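You operate a simulated robot arm through the tools that you are given. There is no shell and no other tool. Be economical: measure what you need, move in short steps, check, and stop when the job is done.

Carry out the task below with a simulated robot arm. There is one attempt and no reset: what you move stays moved.

JOB
Turn the rig air dial to 4. Then put the green pack on the shelf under the red groove. Then press the blue bleed button on the hose rack three times. Then put two of the black nozzles from the shelf under the blue groove on the shelf under the spray bench. Then fetch the short thin red pipe and set it on the shelf under the red groove. Then count the test boards on the shelf under the red groove, then put as many of the clear bottles from the shelf under the red groove on the parts end of the spray bench. Then open the low pull-out tray, fetch the green funnel from the inside of the low pull-out tray and set it on top of the brown glove box on the top of the stock counter, then shut the tray. Then put the white fitting on top of the fan nozzle. The order counts. Set down upright: short thin red pipe, clear bottle, white fitting.

It is judged by the outcome, as a careful person would: the job done as asked, and still so three seconds after it is handed in. It fails if anything else is knocked over, pushed out of place, dropped, spilled or broken.

ROBOT AND FRAMES
A 6-joint arm with a two-finger parallel gripper on a trunk, on a base that drives. Base frame: it is fixed to the floor where the robot stands at the start and does not move with it; the origin is under the middle of the robot, x ahead of it, y to its left, z up. Readings come in mm, rad, newtons and seconds.
Its first joint turns from -2.007 to 2.007 rad. Places, roughly: black nozzle [500, 1000, 500]; blue bleed button on the hose rack [400, 1200, 800]; clear bottle [750, 2250, 500]; fan nozzle [500, 4000, 1000]; glove box [500, 3750, 1000]; green funnel (6x6x7 cm) [-1700, 3500, 200]; low pull-out tray [-1800, 3500, 100]; parts end of the spray bench [-1600, 2700, 900]; rig air dial [600, 100, 1800]; shelf under the red groove [600, 2500, 500]; shelf under the spray bench [-1500, 2200, 600]; short thin red pipe [500, 2000, 1000]; test board [500, 2250, 500]; white fitting (5x4x5 cm) [-1800, 4000, 900]. Payload 4.2 kg.
The tool frame sits at the grasp point between the pads (the TCP): z along the fingers, y along the line on which they close. The tips reach 23 mm beyond it. The gripper opens to 94 mm. The fingers are 38 mm wide and 10 mm thick; the gripper's body (54 by 96 mm) begins 39 mm behind the TCP.
Orientation is that of the tool frame in the base frame, as [roll, pitch, yaw] about the fixed x, y, z axes, in that order (R = Rz(yaw) Ry(pitch) Rx(roll)). With the fingers straight down and closing along the base's y, the tool's x points along the base's -x, its y along +y and its z along -z.

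CONTROLS
- The arm moves only by the tool nudge_tool. Its argument "increments" is a list of rows, each an object of numbers (a shift or turn left out is 0, a gripper value left out holds the last): "fingers": the finger opening in mm, from 0 to 94; "tx", "ty", "tz": the shift along the tool's x, y, z in units of 300 mm (1.0 is 300 mm); "wx", "wy", "wz": the turn, a rotation vector about the tool's x, y, z in units of 120 degrees (1.0 is 120 degrees). In form: [{"fingers": .., "tx": .., "ty": .., "tz": .., "wx": .., "wy": .., "wz": ..}, ...]. A call has 1 to 20 rows; each row is the pose to reach, as a shift and turn from the pose commanded when the call began, along the tool's axes at that moment. A call with a number of a shift or a turn outside -1 to 1 is refused whole. Rows are played at 5 a second. More than 50 mm and 0.15 rad between two rows, or a gripper value outside its range, and nothing of the call is played. A pose out of reach is approached as far as the arm can. The call stops where the force on the tool passes 40 N (or 10 N more than at its start, if that is more) or the arm is blocked; 0.2 s more then pass. The fingers move at their own pace (about 108 mm/s each) and stop on an object; they squeeze with about 31 N. The grip force told is the motor's: it shows also when the fingers shut on nothing. Time passes only in rows, and 0.2 s behind the last, so rows that repeat a pose let the fingers close. The reply holds the time, the measured pose of the TCP, the force on the tool along the base axes, the opening and the grip force, in the units named above and with some noise, with the torque about the TCP (base axes, N m) and any sound that the robot's microphone picked up.
- Cameras (640 x 400 px; columns grow to the right, rows downward): "scene" is now at [233.2, 156.4, 1180.8]; the picture's right is [-0.41, -0.91, 0.00], its down [0.08, -0.04, -1.00] and it looks along [0.91, -0.41, 0.09] (base axes); focal length 214 px, centre (320, 200). "wrist" rides on the gripper at [86, 16, -74] in the tool frame; the picture's right is [-0.18, 0.98, 0.00], its down [-0.58, -0.11, -0.81] and it looks along [-0.79, -0.15, 0.59] (tool axes); focal length 243 px, centre (320, 200). There is no depth. A picture from a camera that has moved, and an enlarged one, comes with that camera's place and axes in the base frame and with its lens.
- capture(camera): a new picture of that camera. No time passes.
- move_column(by): slides the trunk up (or, below 0, down) by that many mm; the arm and the scene camera ride with it, the base frame stays. It gives what a move gives, with no picture.
- roll_base(legs): drives the robot by 1 to 6 legs, each [ahead, turn to the left] in mm and rad, along the robot's own axes; the way and the turn of a leg run together, so that a leg with both is an arc; at most 1500 mm and 3.142 rad a leg. The arm and the cameras ride along, it lands a little off, and it stops where it bumps. It gives what a move gives.
- aim_head(pan, tilt): turns the head with the scene camera to pan (to the left, within 1.396 rad either way) and tilt (down, from -0.506 to 1.204), counted from straight ahead of the robot. It gives what a move gives.
- inspect(camera, box): a new picture of the part [left, top, right, bottom] of that camera's present view, enlarged. No time passes.
- close_job(): hands the job in; it is judged then, once.

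Go step by step. Nothing tells you exact positions but the pictures and the camera data: compare them with the known pose of the tool, close in by small moves and look again before you grip or let go. The budget is 525 turns and 292 pictures, counting those below and the enlarged ones. Unless the task says otherwise, let go and move clear before handing in, and close with one line.

The tools are called after "Request:" as name(argument=value, ...) on one line, values as JSON. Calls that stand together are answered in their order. nudge_tool: Moves the arm, as the interface text tells. Its arguments: {"type":"object","properties":{"increments":{"type":"array","items":{"type":"object","properties":{"fingers":{"type":"number"},"tx":{"type":"number"},"ty":{"type":"number"},"tz":{"type":"number"},"wx":{"type":"number"},"wy":{"type":"number"},"wz":{"type":"number"}}}}},"required":["increments"]} The other tools are called the same way: move_column (by) slides the trunk up or down; roll_base (legs) drives the base; aim_head (pan, tilt) turns the head that bears the scene camera; capture (camera) takes a picture; inspect (camera, box) takes an enlarged picture of a part of a camera's view; close_job () hands the job in.

At the start:

```text
t: 0.0
position: [452.1, 127.4, 1150.6]
ee_rot: [-3.141, -0.001, 3.141]
ft_force: [0.1, 0.8, -0.3]
wrist_torque: [0.01, -0.01, 0.01]
gripper_width: 94.2
grasp_force: 0.0
trunk travel left (down, up): [-475.0, 515.0]
robot x, y, heading: [-0.2, 0.7, 0.001]
head pan, tilt: [-0.428, -0.087]
```

scene: 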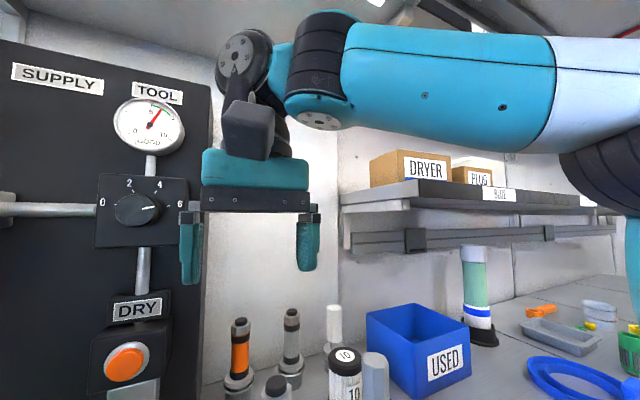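
wrist: 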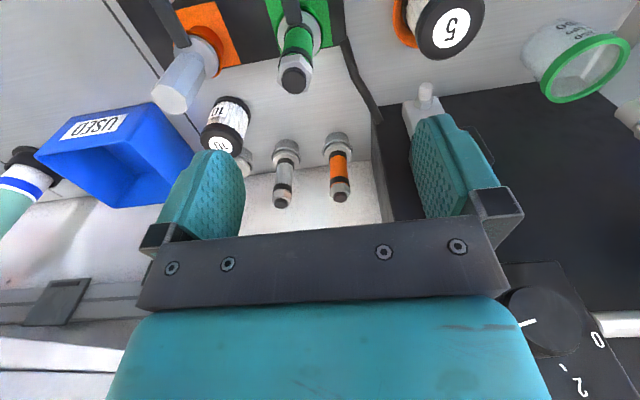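

I see a panel with a SUPPLY/TOOL gauge, a knob (0-2-4-6) and a DRY button. The rig air dial is meant to be at about z 1800, so I'll look around before I choose.

Request:
aim_head(pan=0.2, tilt=-0.45)

Request:
capture(camera="scene")

Request:
aim_head(pan=1.0, tilt=0.0)

Request:
capture(camera="scene")

```text
t: 1.0
position: [451.8, 127.4, 1149.6]
ee_rot: [3.141, -0.001, -3.141]
ft_force: [-0.5, 0.1, -0.6]
wrist_torque: [0.02, -0.04, 0.0]
gripper_width: 94.0
grasp_force: 0.0
trunk travel left (down, up): [-475.0, 515.0]
robot x, y, heading: [-1.3, -2.6, 0.003]
head pan, tilt: [0.201, -0.45]
```

```text
289 pictures are left
camera scene: at [222.4, 206.6, 1209.7], right [0.2, -0.98, 0.0], down [0.43, 0.09, -0.9], along [0.88, 0.18, 0.43], focal length 214 px, centre (320, 200)
```

scene: 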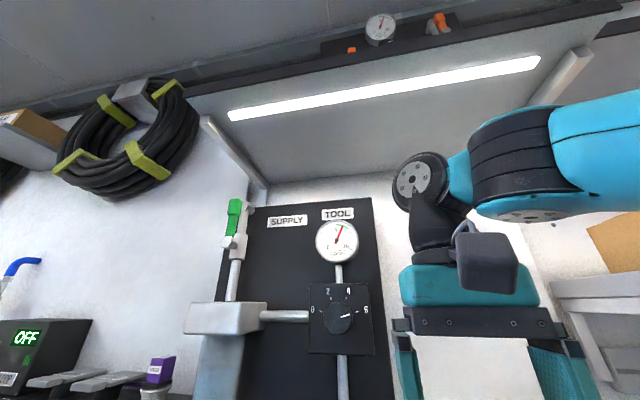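

```text
t: 2.1
position: [452.0, 127.0, 1150.6]
ee_rot: [3.141, 0.001, -3.141]
ft_force: [0.3, 0.4, -0.2]
wrist_torque: [-0.04, 0.01, -0.01]
gripper_width: 93.9
grasp_force: 0.0
trunk travel left (down, up): [-475.0, 515.0]
robot x, y, heading: [-2.1, 2.4, 0.002]
head pan, tilt: [1.0, 0.0]
```

```text
288 pictures are left
camera scene: at [202.3, 268.3, 1173.1], right [0.84, -0.54, 0.0], down [0.0, 0.0, -1.0], along [0.54, 0.84, 0.0], focal length 214 px, centre (320, 200)
```

scene: 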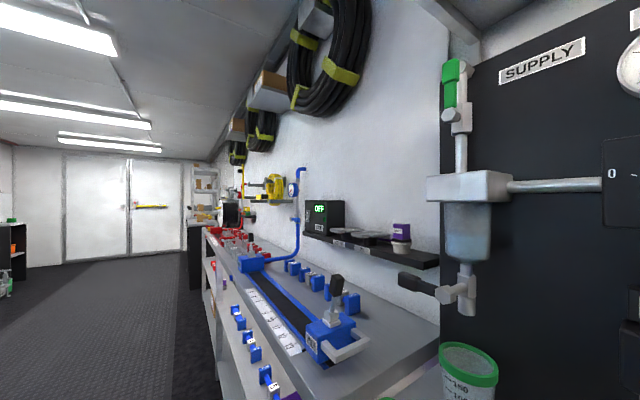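

Request:
aim_head(pan=-0.1, tilt=-0.5)

Request:
move_column(by=300)

Request:
capture(camera="scene")

```text
t: 3.5
position: [451.9, 127.2, 1151.0]
ee_rot: [3.141, -0.001, -3.141]
ft_force: [0.4, 0.7, 0.1]
wrist_torque: [0.01, -0.01, 0.0]
gripper_width: 94.1
grasp_force: 0.2
trunk travel left (down, up): [-475.0, 515.0]
robot x, y, heading: [-1.6, 2.1, -0.002]
head pan, tilt: [-0.099, -0.499]
```

```text
t: 5.6
position: [435.3, 109.0, 1322.5]
ee_rot: [-2.984, -0.152, 3.124]
ft_force: [-1.3, -0.1, -0.3]
wrist_torque: [0.01, -0.03, 0.01]
gripper_width: 94.4
grasp_force: 0.1
trunk travel left (down, up): [-707.0, 283.0]
robot x, y, heading: [-3.9, 1.7, 0.0]
head pan, tilt: [-0.099, -0.499]
stopped: the arm was blocked; the commanded pose is now the measured one
```

```text
287 pictures are left
camera scene: at [220.7, 183.5, 1447.9], right [-0.1, -0.99, 0.0], down [0.48, -0.05, -0.88], along [0.87, -0.09, 0.48], focal length 214 px, centre (320, 200)
```

scene: 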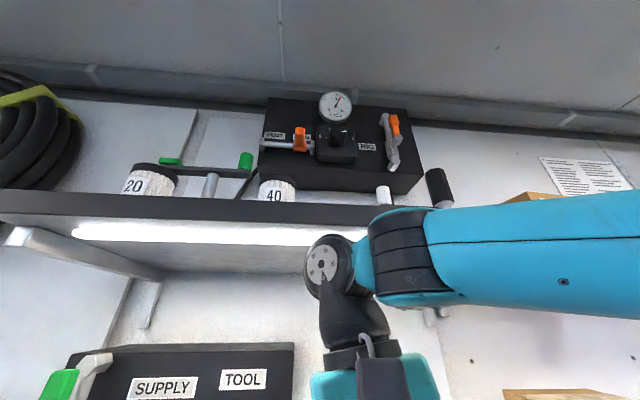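

The arm touched the overhead shelf, so I'll lower a bit, back away and rise clear of it. The rig panel ("RIG") with its knob sits above this shelf.

Request:
move_column(by=-80)

Request:
roll_base(legs=[[-500, 0]])

Request:
capture(camera="scene")

```text
t: 6.8
position: [434.9, 109.8, 1240.2]
ee_rot: [-2.988, -0.146, 3.124]
ft_force: [-0.6, -0.1, 0.1]
wrist_torque: [-0.01, 0.01, 0.01]
gripper_width: 94.1
grasp_force: 0.1
trunk travel left (down, up): [-627.0, 363.0]
robot x, y, heading: [-3.0, 0.9, -0.001]
head pan, tilt: [-0.099, -0.499]
```

```text
t: 9.7
position: [-56.8, 113.3, 1242.1]
ee_rot: [-2.987, -0.148, 3.129]
ft_force: [-0.3, 0.0, -0.2]
wrist_torque: [-0.02, 0.0, 0.0]
gripper_width: 94.2
grasp_force: 0.0
trunk travel left (down, up): [-627.0, 363.0]
robot x, y, heading: [-491.3, -1.0, 0.003]
head pan, tilt: [-0.099, -0.499]
```

```text
286 pictures are left
camera scene: at [-272.8, 186.5, 1364.8], right [-0.1, -1.0, 0.0], down [0.48, -0.05, -0.88], along [0.87, -0.09, 0.48], focal length 214 px, centre (320, 200)
```

scene: 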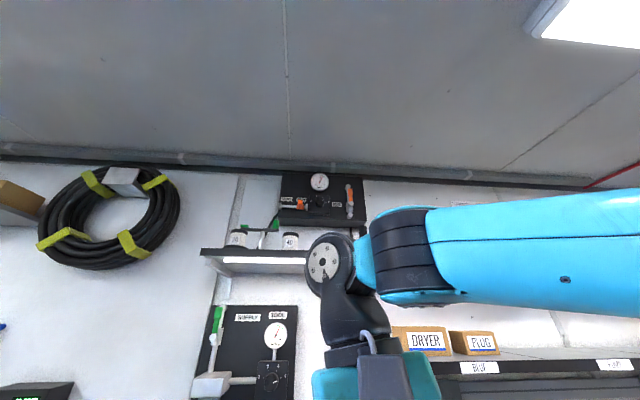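

Request:
move_column(by=360)

Request:
capture(camera="scene")

```text
t: 13.2
position: [-57.0, 111.8, 1601.9]
ee_rot: [-2.988, -0.147, 3.129]
ft_force: [0.0, -0.4, 0.0]
wrist_torque: [0.01, 0.0, 0.0]
gripper_width: 94.3
grasp_force: 0.0
trunk travel left (down, up): [-987.0, 3.0]
robot x, y, heading: [-491.8, -1.4, 0.002]
head pan, tilt: [-0.099, -0.499]
```

```text
285 pictures are left
camera scene: at [-272.7, 186.5, 1724.7], right [-0.1, -1.0, 0.0], down [0.48, -0.05, -0.88], along [0.87, -0.09, 0.48], focal length 214 px, centre (320, 200)
```

scene: 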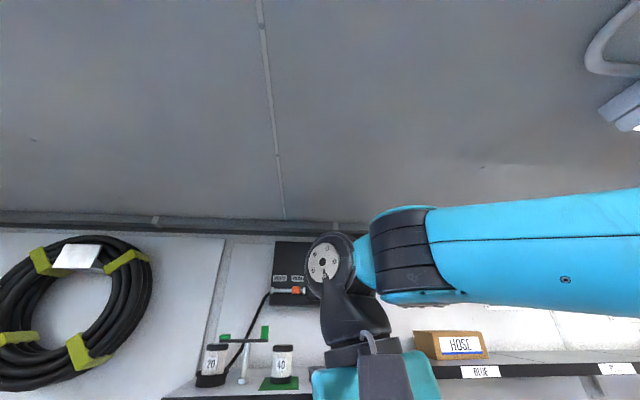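

Request:
nudge_tool(increments=[{"wy": -0.07, "tz": -0.08, "tx": -0.03}, {"wy": -0.14, "tz": -0.16, "tx": -0.06}, {"wy": -0.21, "tz": -0.24, "tx": -0.09}, {"wy": -0.28, "tz": -0.32, "tx": -0.12}, {"wy": -0.35, "tz": -0.4, "tx": -0.15}, {"wy": -0.42, "tz": -0.48, "tx": -0.18}, {"wy": -0.49, "tz": -0.56, "tx": -0.21}, {"wy": -0.56, "tz": -0.64, "tx": -0.24}, {"wy": -0.63, "tz": -0.72, "tx": -0.27}, {"wy": -0.68, "tz": -0.8, "tx": -0.3}])

Request:
capture(camera="scene")

Request:
capture(camera="wrist")

```text
t: 15.4
position: [50.6, 58.0, 1882.0]
ee_rot: [-2.796, 1.159, -2.772]
ft_force: [-1.9, -0.2, 0.4]
wrist_torque: [-0.01, 0.01, 0.05]
gripper_width: 93.9
grasp_force: 0.0
out of reach, approached as far as the arm can: row 5, 6, 7, 8, 9, 10
trunk travel left (down, up): [-987.0, 3.0]
robot x, y, heading: [-495.3, 1.3, -0.002]
head pan, tilt: [-0.099, -0.499]
```

```text
284 pictures are left
camera scene: at [-274.7, 185.6, 1725.2], right [-0.1, -1.0, 0.0], down [0.48, -0.05, -0.88], along [0.87, -0.09, 0.48], focal length 214 px, centre (320, 200)
```

scene: 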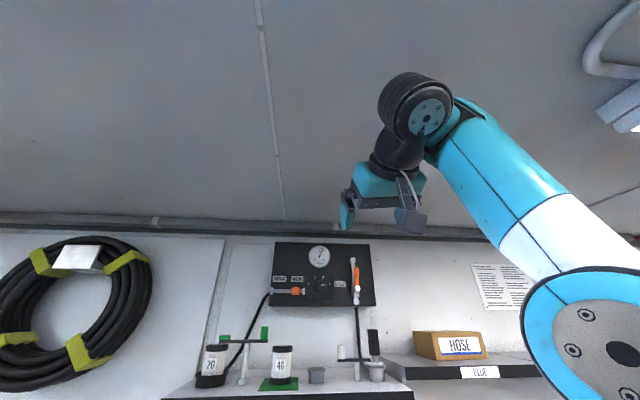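

```text
283 pictures are left
camera wrist: at [-51.9, 63.2, 1828.1], right [0.02, 1.0, 0.04], down [-0.52, -0.02, 0.85], along [0.85, -0.04, 0.52], focal length 243 px, centre (320, 200)
```

wrist: 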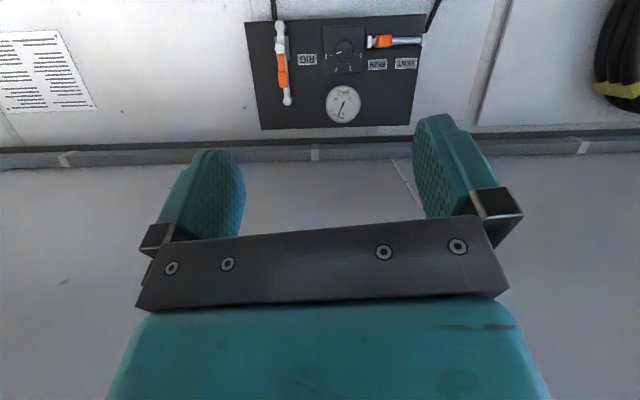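

Request:
nudge_tool(increments=[{"wy": -0.04, "wz": 0.015, "tx": -0.03, "ty": 0.03, "tz": 0.1}, {"wy": -0.08, "wz": 0.03, "tx": -0.05, "ty": 0.06, "tz": 0.2}, {"wy": -0.12, "wz": 0.045, "tx": -0.08, "ty": 0.09, "tz": 0.3}, {"wy": -0.16, "wz": 0.06, "tx": -0.1, "ty": 0.12, "tz": 0.4}, {"wy": -0.185, "wz": 0.07, "tx": -0.1, "ty": 0.12, "tz": 0.4}, {"wy": -0.185, "wz": 0.07, "tx": -0.1, "ty": 0.12, "tz": 0.4}])

Request:
capture(camera="scene")

Request:
inspect(camera="wrist", box=[200, 0, 480, 175])

```text
t: 16.8
position: [18.3, -57.8, 1965.0]
ee_rot: [3.059, 1.485, 3.116]
ft_force: [-0.2, -0.3, 0.3]
wrist_torque: [0.0, -0.01, -0.03]
gripper_width: 93.9
grasp_force: 0.0
out of reach, approached as far as the arm can: row 1, 2, 3, 4, 5, 6
trunk travel left (down, up): [-987.0, 3.0]
robot x, y, heading: [-491.9, 2.1, 0.0]
head pan, tilt: [-0.099, -0.499]
```

```text
282 pictures are left
camera scene: at [-272.8, 186.6, 1724.7], right [-0.1, -1.0, 0.0], down [0.48, -0.05, -0.88], along [0.87, -0.09, 0.48], focal length 214 px, centre (320, 200)
```

scene: 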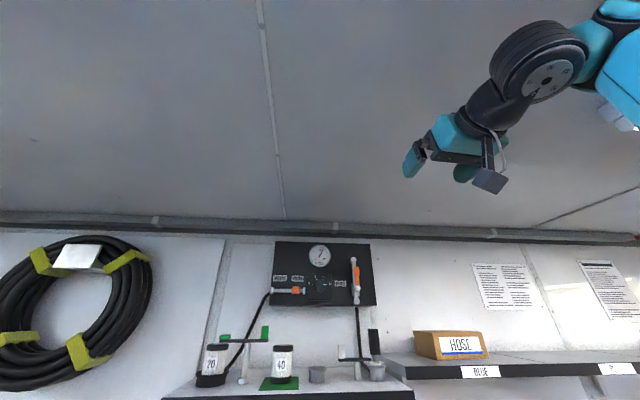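

```text
2.29 times, centred on (340, 88) of wrist
camera zoom: at [-63.0, -44.9, 1884.7], right [-0.04, 0.98, 0.19], down [-0.75, -0.15, 0.65], along [0.66, -0.12, 0.74], focal length 555 px, centre (274, 457)
```

zoom: 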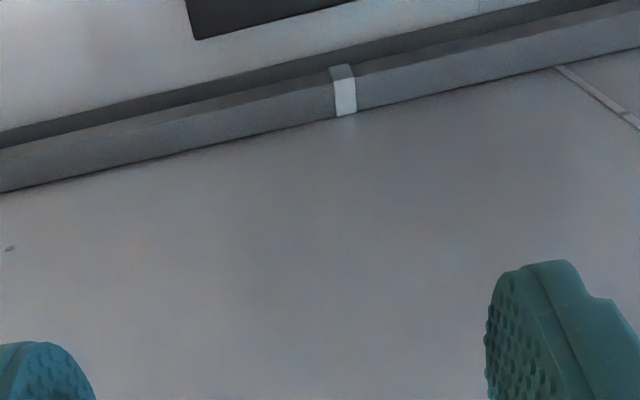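

The commanded pose was too far out, so I'll draw it back within reach with the tool facing forward.

Request:
nudge_tool(increments=[{"tx": -0.026, "ty": -0.066, "tz": -0.13}, {"tx": -0.052, "ty": -0.133, "tz": -0.266}, {"tx": -0.078, "ty": -0.2, "tz": -0.4}, {"tx": -0.104, "ty": -0.266, "tz": -0.53}, {"tx": -0.13, "ty": -0.333, "tz": -0.66}, {"tx": -0.13, "ty": -0.333, "tz": -0.66}])

Request:
capture(camera="scene")

Request:
capture(camera="wrist")

```text
t: 18.2
position: [-7.5, -73.3, 1967.1]
ee_rot: [3.057, 1.486, 3.114]
ft_force: [0.2, 0.8, 0.0]
wrist_torque: [0.01, 0.03, 0.01]
gripper_width: 94.0
grasp_force: 0.0
out of reach, approached as far as the arm can: row 1, 2, 3, 4, 5, 6
trunk travel left (down, up): [-987.0, 3.0]
robot x, y, heading: [-490.7, -1.0, 0.005]
head pan, tilt: [-0.099, -0.499]
```

```text
280 pictures are left
camera scene: at [-272.8, 186.6, 1724.8], right [-0.1, -1.0, 0.0], down [0.48, -0.05, -0.88], along [0.87, -0.09, 0.48], focal length 214 px, centre (320, 200)
```

scene: 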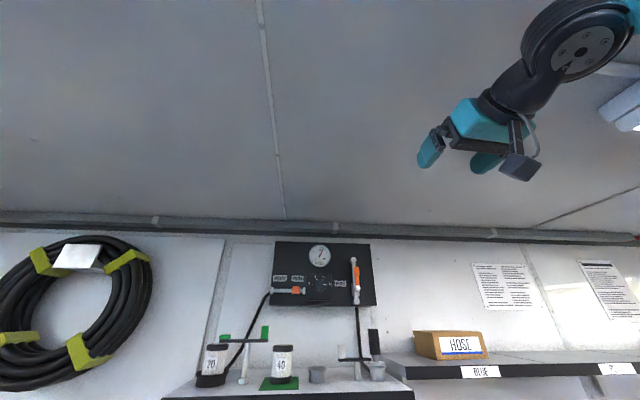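

```text
279 pictures are left
camera wrist: at [-89.4, -60.6, 1887.3], right [-0.04, 0.98, 0.19], down [-0.75, -0.15, 0.65], along [0.66, -0.12, 0.74], focal length 243 px, centre (320, 200)
```

wrist: 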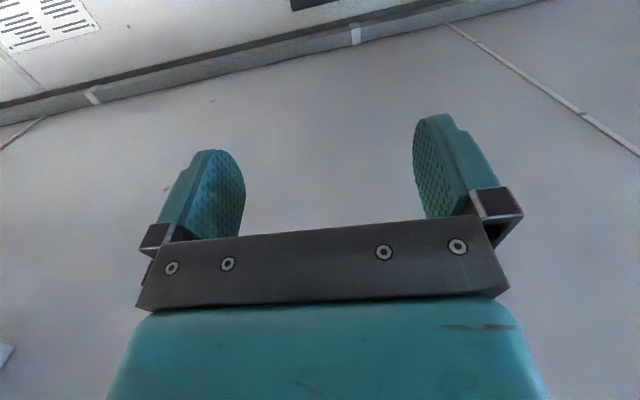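

Request:
aim_head(pan=-1.2, tilt=-0.2)

Request:
capture(camera="scene")

```text
t: 19.5
position: [-7.9, -73.8, 1967.7]
ee_rot: [3.055, 1.487, 3.109]
ft_force: [-0.2, 0.0, -1.1]
wrist_torque: [-0.01, -0.01, 0.01]
gripper_width: 94.3
grasp_force: 0.0
trunk travel left (down, up): [-987.0, 3.0]
robot x, y, heading: [-493.9, 0.2, 0.001]
head pan, tilt: [-1.201, -0.201]
```

```text
278 pictures are left
camera scene: at [-309.3, 115.6, 1702.2], right [-0.93, -0.36, 0.0], down [0.07, -0.19, -0.98], along [0.36, -0.91, 0.2], focal length 214 px, centre (320, 200)
```

scene: 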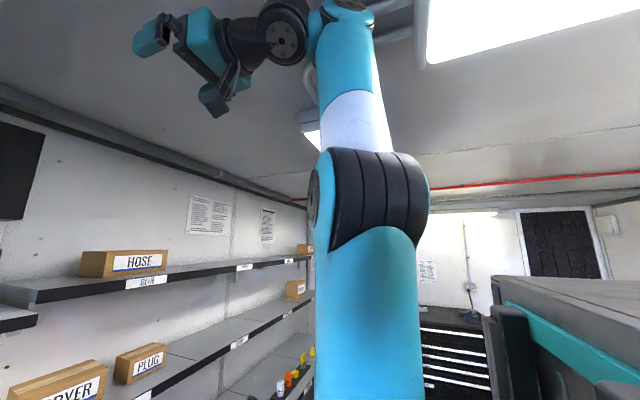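

Request:
nudge_tool(increments=[{"tx": 0.05}, {"tx": 0.1}, {"tx": 0.2}, {"tx": 0.3}])

Request:
capture(camera="scene")

```text
t: 20.5
position: [-10.6, -74.7, 1950.1]
ee_rot: [3.058, 1.484, 3.114]
ft_force: [-0.2, -0.5, -0.4]
wrist_torque: [0.0, 0.0, 0.02]
gripper_width: 93.8
grasp_force: 0.1
out of reach, approached as far as the arm can: row 2, 3, 4
trunk travel left (down, up): [-987.0, 3.0]
robot x, y, heading: [-492.7, -0.2, 0.002]
head pan, tilt: [-1.201, -0.201]
```

```text
277 pictures are left
camera scene: at [-309.3, 115.5, 1702.2], right [-0.93, -0.36, 0.0], down [0.07, -0.19, -0.98], along [0.36, -0.91, 0.2], focal length 214 px, centre (320, 200)
```

scene: 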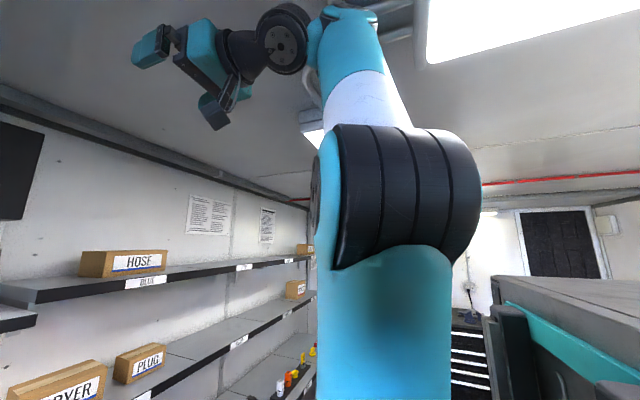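

Request:
aim_head(pan=-1.0, tilt=0.8)

Request:
capture(camera="scene")

```text
t: 21.8
position: [-8.9, -74.7, 1950.4]
ee_rot: [3.059, 1.483, 3.113]
ft_force: [-1.3, 0.3, 0.7]
wrist_torque: [-0.01, 0.02, 0.0]
gripper_width: 93.8
grasp_force: 0.1
trunk travel left (down, up): [-987.0, 3.0]
robot x, y, heading: [-492.1, -0.3, -0.001]
head pan, tilt: [-1.0, 0.799]
```

```text
276 pictures are left
camera scene: at [-295.8, 125.2, 1612.7], right [-0.84, -0.54, 0.0], down [-0.39, 0.6, -0.7], along [0.38, -0.59, -0.72], focal length 214 px, centre (320, 200)
```

scene: 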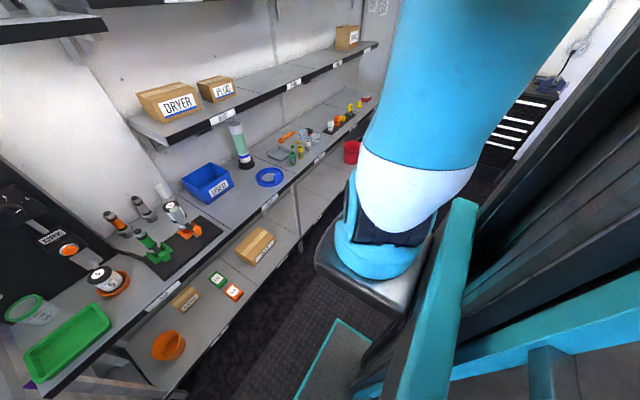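

The arm's upright axis sits about 200 mm ahead of the base middle, so I was too close rather than too far. I'll extend forward.

Request:
nudge_tool(increments=[{"tz": 0.13}, {"tz": 0.26}, {"tz": 0.39, "ty": 0.05}, {"tz": 0.5, "ty": 0.1, "tx": 0.05}, {"tz": 0.6, "ty": 0.15, "tx": 0.1}, {"tz": 0.66, "ty": 0.2, "tx": 0.2}, {"tz": 0.66, "ty": 0.25, "tx": 0.3}, {"tz": 0.66, "ty": 0.25, "tx": 0.33}])

Request:
aim_head(pan=-0.5, tilt=-0.3)

Request:
capture(camera="scene")

```text
t: 23.6
position: [176.3, 11.9, 1834.2]
ee_rot: [3.06, 1.485, 3.113]
ft_force: [0.6, 0.6, 0.0]
wrist_torque: [0.02, -0.03, 0.01]
gripper_width: 94.2
grasp_force: 0.0
out of reach, approached as far as the arm can: row 1, 2, 3
trunk travel left (down, up): [-987.0, 3.0]
robot x, y, heading: [-491.4, -1.2, 0.002]
head pan, tilt: [-1.0, 0.799]
```

```text
t: 24.9
position: [176.0, 10.6, 1834.6]
ee_rot: [3.057, 1.486, 3.11]
ft_force: [-0.5, -0.4, -0.2]
wrist_torque: [0.01, 0.0, 0.0]
gripper_width: 93.7
grasp_force: 0.0
trunk travel left (down, up): [-987.0, 3.0]
robot x, y, heading: [-494.0, 1.0, 0.004]
head pan, tilt: [-0.499, -0.3]
```

```text
275 pictures are left
camera scene: at [-270.4, 155.5, 1710.2], right [-0.48, -0.88, 0.0], down [0.26, -0.14, -0.96], along [0.84, -0.46, 0.29], focal length 214 px, centre (320, 200)
```

scene: 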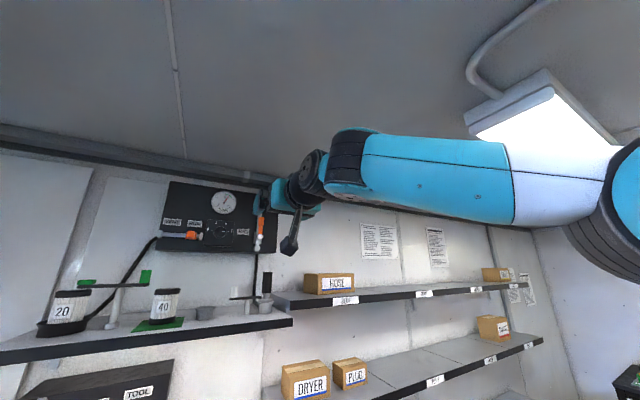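

Request:
nudge_tool(increments=[{"ty": 0.1, "tx": -0.02}, {"ty": 0.2, "tx": -0.05}, {"ty": 0.28, "tx": -0.07}])

Request:
roll_base(legs=[[230, 0]])

Request:
capture(camera="wrist")

Request:
capture(camera="scene")

```text
t: 25.7
position: [171.5, 91.8, 1855.7]
ee_rot: [3.058, 1.485, 3.113]
ft_force: [-0.3, -0.7, -0.1]
wrist_torque: [-0.01, -0.02, 0.0]
gripper_width: 94.2
grasp_force: 0.0
trunk travel left (down, up): [-987.0, 3.0]
robot x, y, heading: [-495.9, -1.7, -0.001]
head pan, tilt: [-0.499, -0.3]
```

```text
t: 27.4
position: [401.0, 89.3, 1856.1]
ee_rot: [3.058, 1.485, 3.107]
ft_force: [-0.2, -0.1, 0.1]
wrist_torque: [-0.01, 0.04, 0.0]
gripper_width: 93.9
grasp_force: 0.1
trunk travel left (down, up): [-987.0, 3.0]
robot x, y, heading: [-264.1, -1.5, -0.001]
head pan, tilt: [-0.499, -0.3]
```

```text
274 pictures are left
camera wrist: at [318.7, 102.2, 1776.1], right [-0.03, 0.98, 0.19], down [-0.75, -0.15, 0.65], along [0.66, -0.12, 0.74], focal length 243 px, centre (320, 200)
```

wrist: 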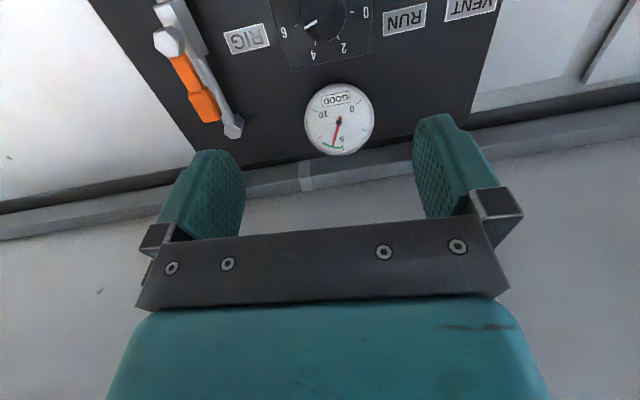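

```text
273 pictures are left
camera scene: at [-40.2, 154.6, 1710.3], right [-0.48, -0.88, 0.0], down [0.26, -0.14, -0.96], along [0.84, -0.46, 0.3], focal length 214 px, centre (320, 200)
```

scene: 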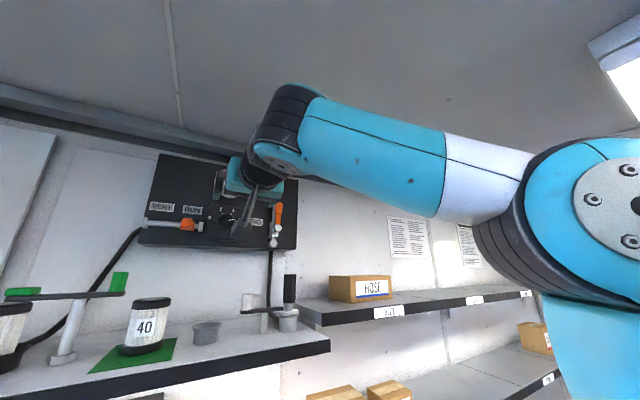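

Request:
inspect(camera="wrist", box=[240, 0, 400, 100])

Request:
inspect(camera="scene", box=[140, 140, 300, 240])

```text
4.00 times, centred on (320, 50) of wrist
camera zoom: at [318.7, 102.2, 1776.1], right [-0.03, 0.98, 0.19], down [-0.75, -0.15, 0.65], along [0.66, -0.12, 0.74], focal length 970 px, centre (320, 800)
```

zoom: 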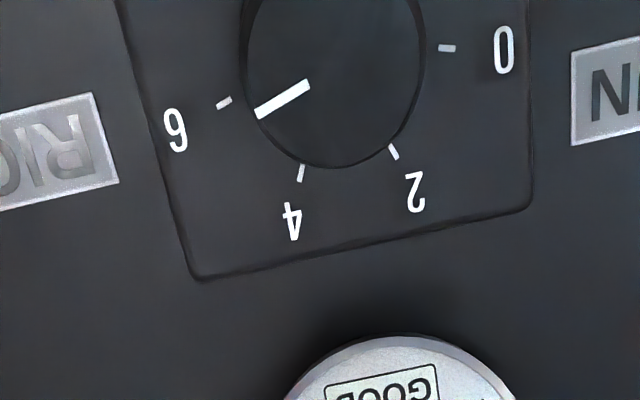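

```text
4.00 times, centred on (220, 190) of scene
camera zoom: at [-40.2, 154.6, 1710.3], right [-0.48, -0.88, 0.0], down [0.26, -0.14, -0.96], along [0.84, -0.46, 0.3], focal length 858 px, centre (720, 240)
```

zoom: 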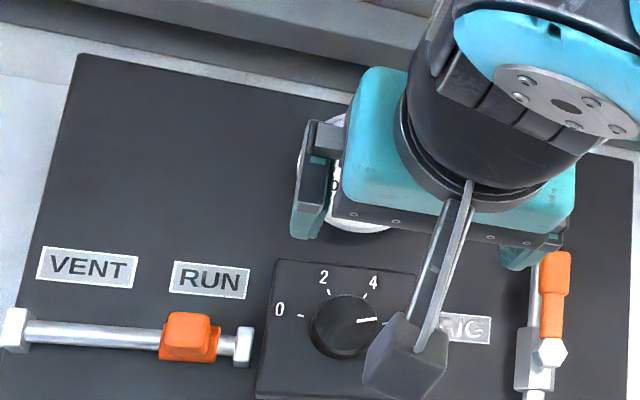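

Request:
nudge_tool(increments=[{"fingers": 70, "wx": 0.0116, "wy": -0.02, "tx": 0.04, "ty": 0.02}, {"fingers": 70, "wx": 0.0232, "wy": -0.0406, "tx": 0.077, "ty": 0.045, "tz": 0.15}, {"fingers": 70, "wx": 0.0232, "wy": -0.0406, "tx": 0.09, "ty": 0.045, "tz": 0.2}, {"fingers": 70, "wx": 0.0232, "wy": -0.0406, "tx": 0.09, "ty": 0.045, "tz": 0.2}])

Request:
capture(camera="wrist")

Request:
inspect(camera="scene", box=[140, 140, 300, 240])

```text
t: 28.4
position: [459.5, 107.8, 1824.5]
ee_rot: [1.579, 1.565, 1.58]
ft_force: [0.7, 0.3, 0.0]
wrist_torque: [0.01, -0.01, 0.0]
gripper_width: 69.8
grasp_force: 0.0
trunk travel left (down, up): [-987.0, 3.0]
robot x, y, heading: [-263.9, -0.8, -0.002]
head pan, tilt: [-0.499, -0.3]
```

```text
270 pictures are left
camera wrist: at [385.1, 124.0, 1736.4], right [0.0, 0.98, 0.19], down [-0.81, -0.11, 0.58], along [0.59, -0.15, 0.79], focal length 243 px, centre (320, 200)
```

wrist: 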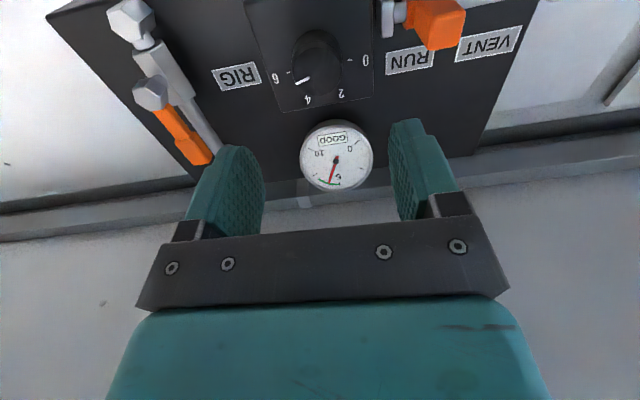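

```text
4.00 times, centred on (220, 190) of scene
camera zoom: at [-39.6, 154.6, 1710.2], right [-0.48, -0.88, 0.0], down [0.26, -0.14, -0.96], along [0.84, -0.46, 0.3], focal length 858 px, centre (720, 240)
```

zoom: 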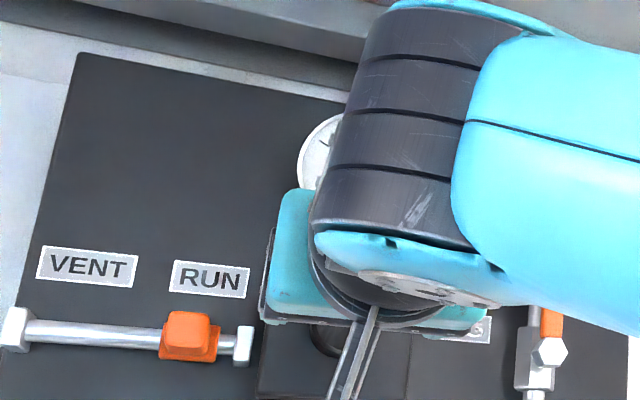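

Request:
roll_base(legs=[[90, 0]])

Request:
nudge_tool(increments=[{"tx": -0.025, "ty": -0.018}])

Request:
capture(camera="wrist")

```text
t: 29.6
position: [548.7, 108.3, 1823.5]
ee_rot: [1.665, 1.564, 1.67]
ft_force: [0.3, 0.0, -0.2]
wrist_torque: [0.0, 0.01, -0.01]
gripper_width: 69.8
grasp_force: 0.0
trunk travel left (down, up): [-987.0, 3.0]
robot x, y, heading: [-166.6, 1.2, -0.003]
head pan, tilt: [-0.499, -0.3]
```

```text
t: 29.9
position: [549.7, 103.7, 1830.0]
ee_rot: [1.849, 1.566, 1.853]
ft_force: [0.5, -0.6, 0.4]
wrist_torque: [0.02, 0.03, 0.01]
gripper_width: 69.9
grasp_force: 0.1
trunk travel left (down, up): [-987.0, 3.0]
robot x, y, heading: [-171.5, -1.1, -0.003]
head pan, tilt: [-0.499, -0.3]
```

```text
268 pictures are left
camera wrist: at [475.2, 119.6, 1743.3], right [0.0, 0.98, 0.19], down [-0.81, -0.11, 0.58], along [0.59, -0.15, 0.79], focal length 243 px, centre (320, 200)
```

wrist: 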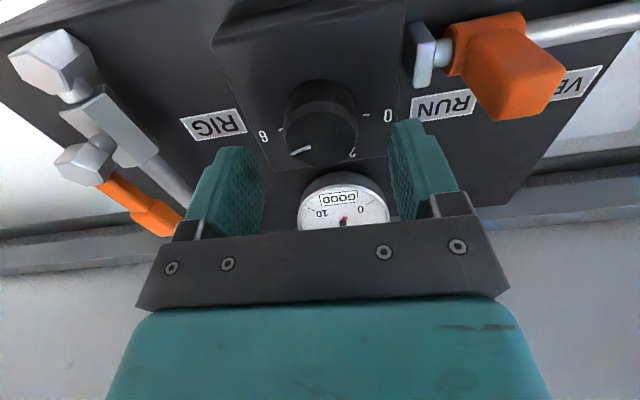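

Request:
nudge_tool(increments=[{"tz": 0.05}, {"tz": 0.09}, {"tz": 0.09}])

Request:
capture(camera="wrist")

```text
t: 30.8
position: [577.2, 104.1, 1829.8]
ee_rot: [1.75, 1.566, 1.751]
ft_force: [0.0, -0.2, -0.4]
wrist_torque: [0.0, 0.03, 0.02]
gripper_width: 69.8
grasp_force: 0.0
trunk travel left (down, up): [-987.0, 3.0]
robot x, y, heading: [-170.6, 0.4, -0.001]
head pan, tilt: [-0.499, -0.3]
```

```text
267 pictures are left
camera wrist: at [503.2, 120.3, 1743.7], right [0.0, 0.98, 0.19], down [-0.81, -0.12, 0.58], along [0.59, -0.15, 0.79], focal length 243 px, centre (320, 200)
```

wrist: 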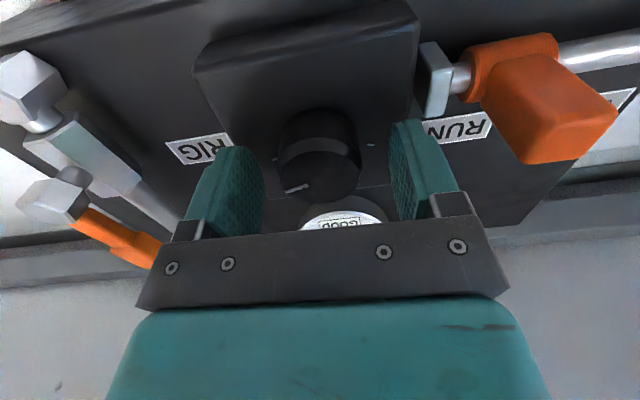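

Request:
nudge_tool(increments=[{"tz": 0.025, "fingers": 70}, {"tz": 0.025, "fingers": 30}, {"tz": 0.025, "fingers": 30}, {"tz": 0.025, "fingers": 30}])

Request:
capture(camera="wrist")

```text
t: 31.8
position: [584.1, 104.1, 1831.7]
ee_rot: [1.362, 1.565, 1.364]
ft_force: [-5.2, -2.6, 3.3]
wrist_torque: [0.01, 0.21, -1.14]
gripper_width: 41.9
grasp_force: 44.6
trunk travel left (down, up): [-987.0, 3.0]
robot x, y, heading: [-171.8, -0.7, -0.001]
head pan, tilt: [-0.499, -0.3]
```

```text
266 pictures are left
camera wrist: at [509.3, 120.2, 1744.8], right [0.0, 0.98, 0.19], down [-0.81, -0.12, 0.58], along [0.59, -0.15, 0.79], focal length 243 px, centre (320, 200)
```

wrist: 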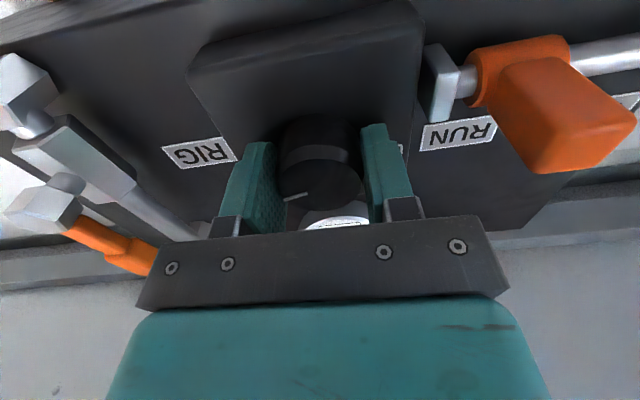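

Request:
nudge_tool(increments=[{"wz": -0.06}, {"wz": -0.12}, {"wz": -0.18}, {"wz": -0.24}, {"wz": -0.3}, {"wz": -0.36}, {"wz": -0.417}, {"wz": -0.417}])

Request:
capture(camera="wrist")

```text
t: 33.5
position: [582.9, 104.5, 1831.0]
ee_rot: [-1.57, 0.699, -1.563]
ft_force: [-7.3, 5.2, 6.8]
wrist_torque: [0.05, -0.22, -0.06]
gripper_width: 41.6
grasp_force: 45.3
trunk travel left (down, up): [-987.0, 3.0]
robot x, y, heading: [-174.6, 2.8, -0.001]
head pan, tilt: [-0.499, -0.3]
```

```text
265 pictures are left
camera wrist: at [509.5, 48.7, 1762.3], right [0.0, 0.77, -0.63], down [-0.81, 0.37, 0.46], along [0.59, 0.51, 0.62], focal length 243 px, centre (320, 200)
```

wrist: 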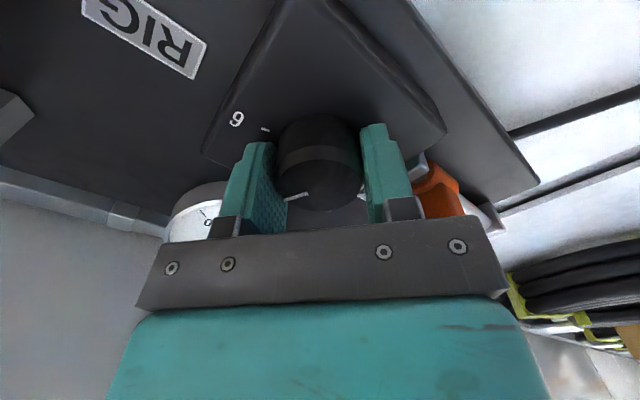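

Turned by 50°. I'll release, back off and read the dial.

Request:
nudge_tool(increments=[{"fingers": 70}, {"fingers": 70}, {"fingers": 70, "tz": -0.1}, {"fingers": 70, "tz": -0.25}, {"fingers": 70, "tz": -0.4}, {"fingers": 70, "tz": -0.53}])

Request:
inspect(camera="wrist", box=[160, 0, 480, 200])

```text
t: 34.0
position: [581.8, 111.7, 1824.1]
ee_rot: [-1.594, 0.697, -1.573]
ft_force: [-24.8, 4.5, -17.3]
wrist_torque: [0.41, -0.15, -0.68]
gripper_width: 62.5
grasp_force: 0.0
trunk travel left (down, up): [-987.0, 3.0]
robot x, y, heading: [-174.7, 0.6, 0.004]
head pan, tilt: [-0.499, -0.3]
stopped in row 2: the force on the tool passed its limit (the readings are from after the stop); the commanded pose is now the measured one
```

```text
2.00 times, centred on (320, 100) of wrist
camera zoom: at [508.1, 53.8, 1756.7], right [-0.02, 0.77, -0.64], down [-0.8, 0.37, 0.47], along [0.6, 0.52, 0.61], focal length 485 px, centre (320, 400)
```

zoom: 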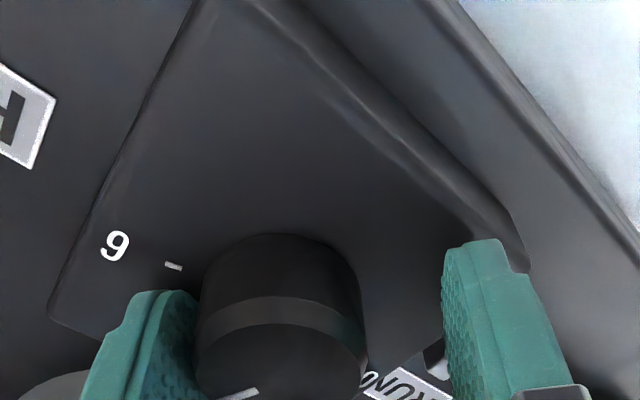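

Request:
nudge_tool(increments=[{"fingers": 55, "ty": -0.02}, {"fingers": 55, "ty": -0.02}, {"fingers": 55, "tz": -0.1, "ty": -0.02}, {"fingers": 55, "tz": -0.25}, {"fingers": 55, "tz": -0.4}, {"fingers": 55, "tz": -0.53}])

Request:
inspect(camera="wrist", box=[160, 0, 480, 200])

```text
t: 35.4
position: [427.7, 107.9, 1826.7]
ee_rot: [-1.59, 0.697, -1.574]
ft_force: [0.3, 0.1, -0.6]
wrist_torque: [0.0, -0.03, 0.03]
gripper_width: 55.3
grasp_force: 0.0
trunk travel left (down, up): [-987.0, 3.0]
robot x, y, heading: [-169.8, 1.4, -0.005]
head pan, tilt: [-0.499, -0.3]
```

```text
2.00 times, centred on (320, 100) of wrist
camera zoom: at [352.8, 50.8, 1760.1], right [-0.02, 0.77, -0.64], down [-0.8, 0.37, 0.47], along [0.6, 0.52, 0.61], focal length 485 px, centre (320, 400)
```

zoom: 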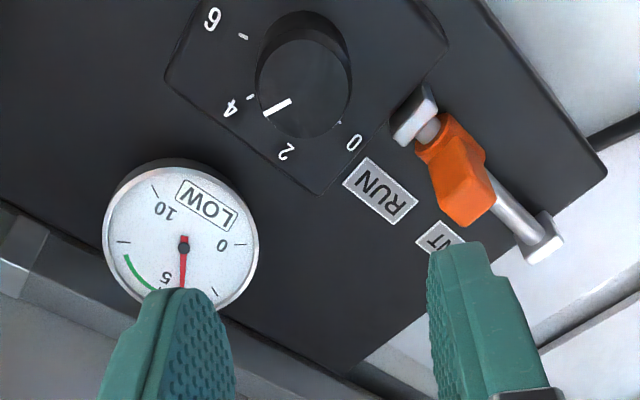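

The dial appears to point at 4. I'll back off and verify from a more frontal view.

Request:
roll_base(legs=[[-250, 0]])

Request:
aim_head(pan=-0.15, tilt=-0.2)

Request:
capture(camera="scene")

Request:
inspect(camera="wrist", box=[240, 0, 400, 100])

```text
t: 37.2
position: [176.4, 102.6, 1827.1]
ee_rot: [-1.587, 0.699, -1.581]
ft_force: [0.0, 0.6, -0.3]
wrist_torque: [0.0, -0.03, 0.0]
gripper_width: 55.0
grasp_force: 0.1
trunk travel left (down, up): [-987.0, 3.0]
robot x, y, heading: [-424.4, -0.6, -0.009]
head pan, tilt: [-0.499, -0.3]
```

```text
t: 38.0
position: [176.8, 104.0, 1827.9]
ee_rot: [-1.589, 0.697, -1.581]
ft_force: [0.2, 0.0, 0.3]
wrist_torque: [0.0, -0.03, -0.02]
gripper_width: 55.0
grasp_force: 0.0
trunk travel left (down, up): [-987.0, 3.0]
robot x, y, heading: [-422.4, -3.3, -0.009]
head pan, tilt: [-0.15, -0.201]
```

```text
262 pictures are left
camera scene: at [-186.5, 179.1, 1702.2], right [-0.16, -0.99, 0.0], down [0.2, -0.03, -0.98], along [0.97, -0.16, 0.2], focal length 214 px, centre (320, 200)
```

scene: 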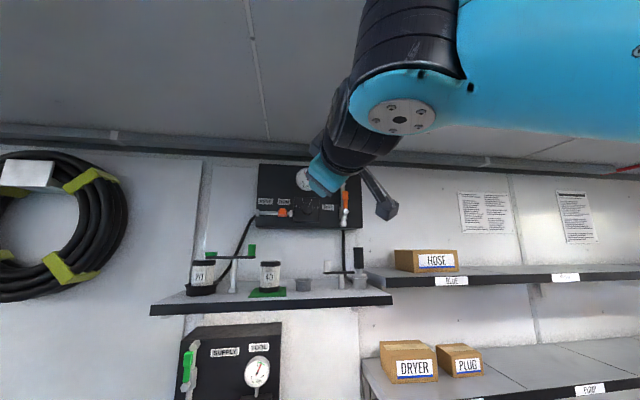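

```text
4.00 times, centred on (320, 50) of wrist
camera zoom: at [101.3, 47.3, 1760.2], right [-0.01, 0.77, -0.64], down [-0.8, 0.37, 0.47], along [0.6, 0.51, 0.61], focal length 970 px, centre (320, 800)
```

zoom: 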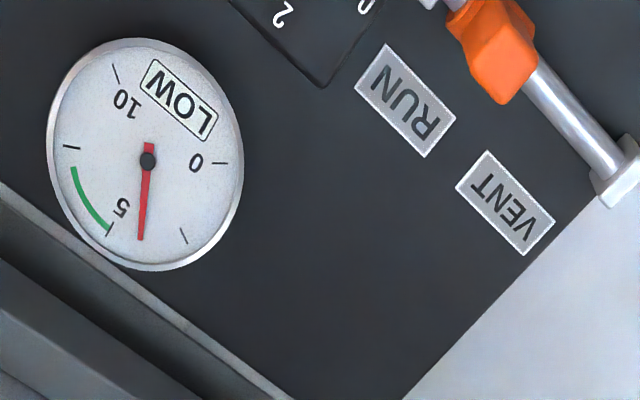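

Request:
inspect(camera="scene", box=[250, 160, 362, 230])

```text
5.71 times, centred on (306, 195) of scene
camera zoom: at [-186.5, 179.1, 1702.2], right [-0.16, -0.99, 0.0], down [0.2, -0.03, -0.98], along [0.97, -0.16, 0.2], focal length 1226 px, centre (400, 229)
```

zoom: 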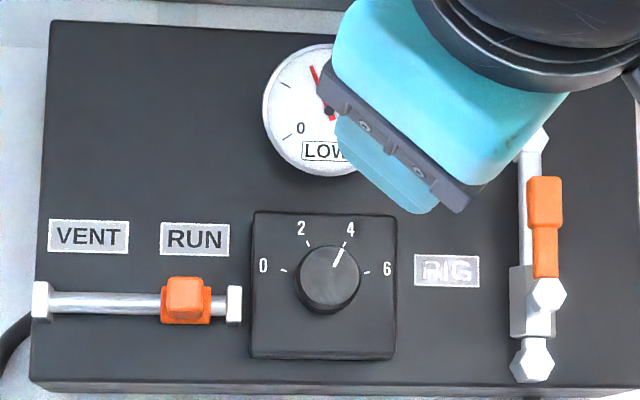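

The dial is at 4. Now I'll stow the arm with the tool down, lower the trunk and survey the room for the green pack.

Request:
nudge_tool(increments=[{"wz": 0.06}, {"wz": 0.12}, {"wz": 0.18}, {"wz": 0.24}, {"wz": 0.3}, {"wz": 0.36}, {"wz": 0.417}])

Request:
nudge_tool(increments=[{"wy": 0.06, "tx": 0.1}, {"wy": 0.12, "tx": 0.2}, {"wy": 0.18, "tx": 0.3}, {"wy": 0.24, "tx": 0.4}, {"wy": 0.3, "tx": 0.5}, {"wy": 0.36, "tx": 0.6}, {"wy": 0.42, "tx": 0.7}, {"wy": 0.48, "tx": 0.8}, {"wy": 0.54, "tx": 0.9, "tz": -0.05}, {"wy": 0.6, "tx": 0.95, "tz": -0.15}, {"wy": 0.66, "tx": 1.0, "tz": -0.25}, {"wy": 0.72, "tx": 1.0, "tz": -0.35}, {"wy": 0.75, "tx": 1.0, "tz": -0.45}])

Request:
move_column(by=-350)

Request:
aim_head(pan=0.9, tilt=0.4)

Request:
capture(camera="scene")

```text
t: 39.6
position: [176.0, 103.4, 1826.9]
ee_rot: [3.001, 1.557, 3.001]
ft_force: [-0.4, -0.7, -0.5]
wrist_torque: [0.01, 0.01, 0.04]
gripper_width: 55.2
grasp_force: 0.0
trunk travel left (down, up): [-987.0, 3.0]
robot x, y, heading: [-424.6, 0.5, -0.011]
head pan, tilt: [-0.15, -0.201]
```

```text
t: 42.5
position: [38.7, 102.1, 1525.7]
ee_rot: [-3.141, -0.017, -3.142]
ft_force: [-0.1, -0.1, 0.5]
wrist_torque: [0.0, 0.05, -0.01]
gripper_width: 54.9
grasp_force: 0.0
trunk travel left (down, up): [-987.0, 3.0]
robot x, y, heading: [-418.5, 2.3, -0.01]
head pan, tilt: [-0.15, -0.201]
```

```text
t: 45.9
position: [37.6, 102.3, 1175.5]
ee_rot: [-3.141, -0.013, -3.141]
ft_force: [0.3, 0.5, 0.0]
wrist_torque: [0.01, -0.03, -0.02]
gripper_width: 54.7
grasp_force: 0.1
trunk travel left (down, up): [-637.0, 353.0]
robot x, y, heading: [-423.4, -0.9, -0.014]
head pan, tilt: [-0.15, -0.201]
```

```text
t: 47.2
position: [38.3, 102.4, 1176.1]
ee_rot: [-3.141, -0.013, -3.139]
ft_force: [-0.4, 0.5, -0.3]
wrist_torque: [0.01, 0.0, 0.01]
gripper_width: 54.9
grasp_force: 0.1
trunk travel left (down, up): [-637.0, 353.0]
robot x, y, heading: [-425.7, -0.1, -0.009]
head pan, tilt: [0.901, 0.4]
```

```text
259 pictures are left
camera scene: at [-210.5, 264.4, 1297.8], right [0.78, -0.63, 0.0], down [-0.24, -0.3, -0.92], along [0.58, 0.72, -0.39], focal length 214 px, centre (320, 200)
```

scene: 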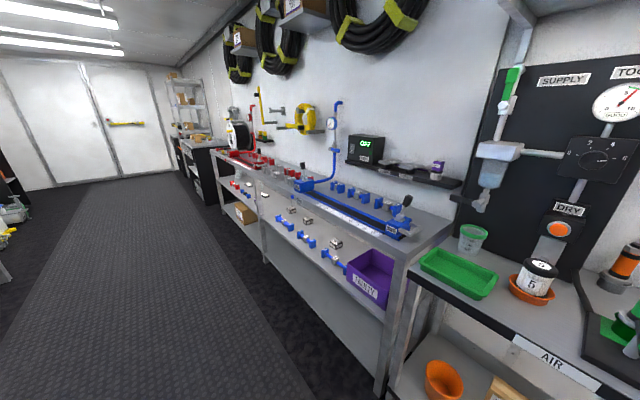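

Request:
roll_base(legs=[[0, 1.571], [900, 0]])

Request:
aim_head(pan=-1.0, tilt=0.5)

Request:
capture(camera="scene")

Request:
aim_head(pan=1.0, tilt=0.4)

Request:
capture(camera="scene")

```text
t: 55.7
position: [-552.5, 1345.1, 1174.2]
ee_rot: [3.141, -0.015, -1.546]
ft_force: [0.8, 0.5, 0.3]
wrist_torque: [0.01, 0.01, 0.01]
gripper_width: 54.9
grasp_force: 0.0
trunk travel left (down, up): [-637.0, 353.0]
robot x, y, heading: [-446.3, 881.3, 1.586]
head pan, tilt: [0.901, 0.4]
```

```text
t: 57.6
position: [-552.5, 1344.9, 1176.1]
ee_rot: [-3.14, -0.013, -1.547]
ft_force: [0.6, 0.5, -0.5]
wrist_torque: [0.03, 0.01, 0.01]
gripper_width: 55.1
grasp_force: 0.1
trunk travel left (down, up): [-637.0, 353.0]
robot x, y, heading: [-442.7, 885.6, 1.583]
head pan, tilt: [-1.0, 0.499]
```

```text
258 pictures are left
camera scene: at [-559.9, 1082.3, 1288.6], right [0.55, -0.83, 0.0], down [-0.4, -0.27, -0.88], along [0.73, 0.49, -0.48], focal length 214 px, centre (320, 200)
```

scene: 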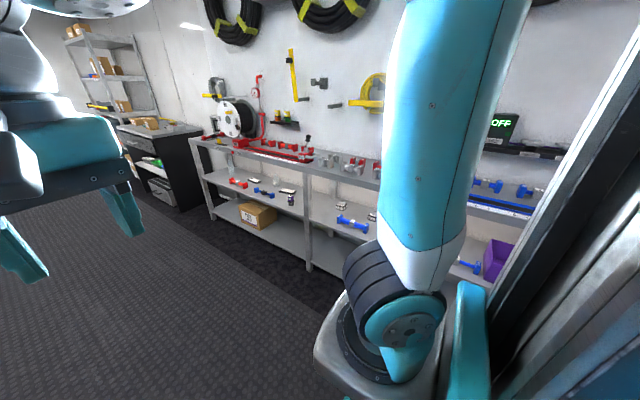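

```text
t: 59.5
position: [-551.8, 1344.9, 1174.9]
ee_rot: [3.14, -0.016, -1.547]
ft_force: [-0.1, -0.5, 0.9]
wrist_torque: [0.01, -0.01, -0.01]
gripper_width: 55.0
grasp_force: 0.1
trunk travel left (down, up): [-637.0, 353.0]
robot x, y, heading: [-436.8, 884.2, 1.586]
head pan, tilt: [1.0, 0.4]
```

```text
257 pictures are left
camera scene: at [-714.3, 1080.8, 1297.7], right [0.53, 0.85, 0.0], down [0.33, -0.21, -0.92], along [-0.78, 0.49, -0.39], focal length 214 px, centre (320, 200)
```

scene: 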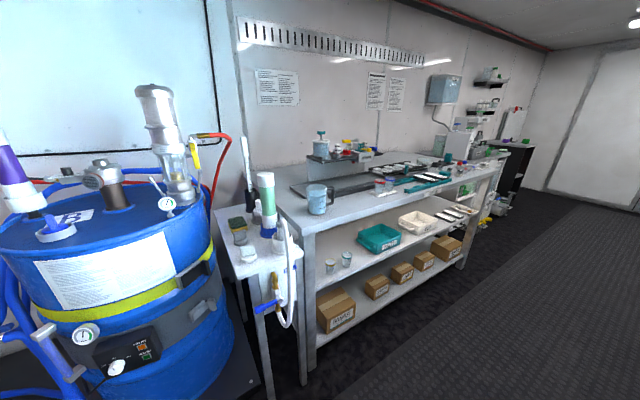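

Request:
roll_base(legs=[[1000, 0], [0, -1.585]])

Request:
aim_head(pan=0.3, tilt=0.4)

Request:
capture(camera="scene")

Request:
aim_head(pan=1.2, tilt=0.3)

Request:
capture(camera="scene")

```text
t: 68.6
position: [5.5, 1994.0, 1175.9]
ee_rot: [-3.141, -0.013, -3.14]
ft_force: [0.5, 0.1, 0.5]
wrist_torque: [-0.02, 0.01, 0.01]
gripper_width: 54.8
grasp_force: 0.0
trunk travel left (down, up): [-637.0, 353.0]
robot x, y, heading: [-456.7, 1890.7, -0.007]
head pan, tilt: [1.0, 0.4]
```

```text
t: 69.7
position: [3.9, 1993.2, 1175.6]
ee_rot: [3.141, -0.015, -3.14]
ft_force: [0.4, -0.1, 0.7]
wrist_torque: [0.0, -0.02, 0.01]
gripper_width: 54.8
grasp_force: 0.1
trunk travel left (down, up): [-637.0, 353.0]
robot x, y, heading: [-457.6, 1888.6, -0.005]
head pan, tilt: [0.3, 0.4]
```

```text
256 pictures are left
camera scene: at [-213.2, 2110.2, 1297.7], right [0.29, -0.96, 0.0], down [-0.37, -0.11, -0.92], along [0.88, 0.27, -0.39], focal length 214 px, centre (320, 200)
```

scene: 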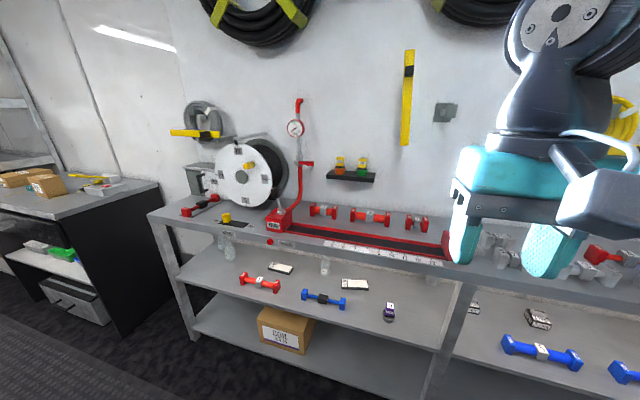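

```text
t: 70.9
position: [4.9, 1993.6, 1174.6]
ee_rot: [3.141, -0.014, -3.14]
ft_force: [-0.4, 0.5, 0.2]
wrist_torque: [0.04, -0.02, -0.02]
gripper_width: 54.6
grasp_force: 0.0
trunk travel left (down, up): [-637.0, 353.0]
robot x, y, heading: [-458.4, 1887.5, -0.007]
head pan, tilt: [1.201, 0.3]
```

```text
255 pictures are left
camera scene: at [-267.4, 2170.2, 1307.0], right [0.93, -0.37, 0.0], down [-0.11, -0.27, -0.96], along [0.35, 0.89, -0.3], focal length 214 px, centre (320, 200)
```

scene: 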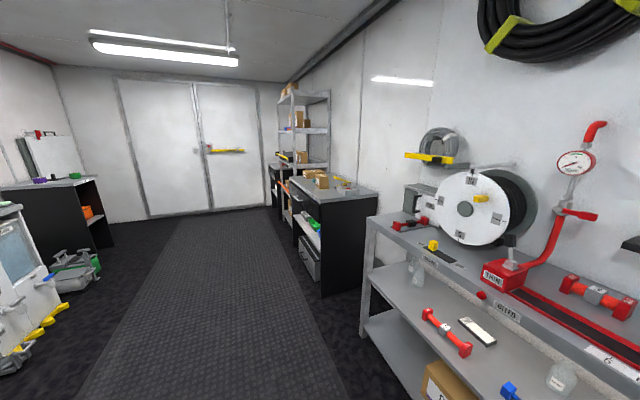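

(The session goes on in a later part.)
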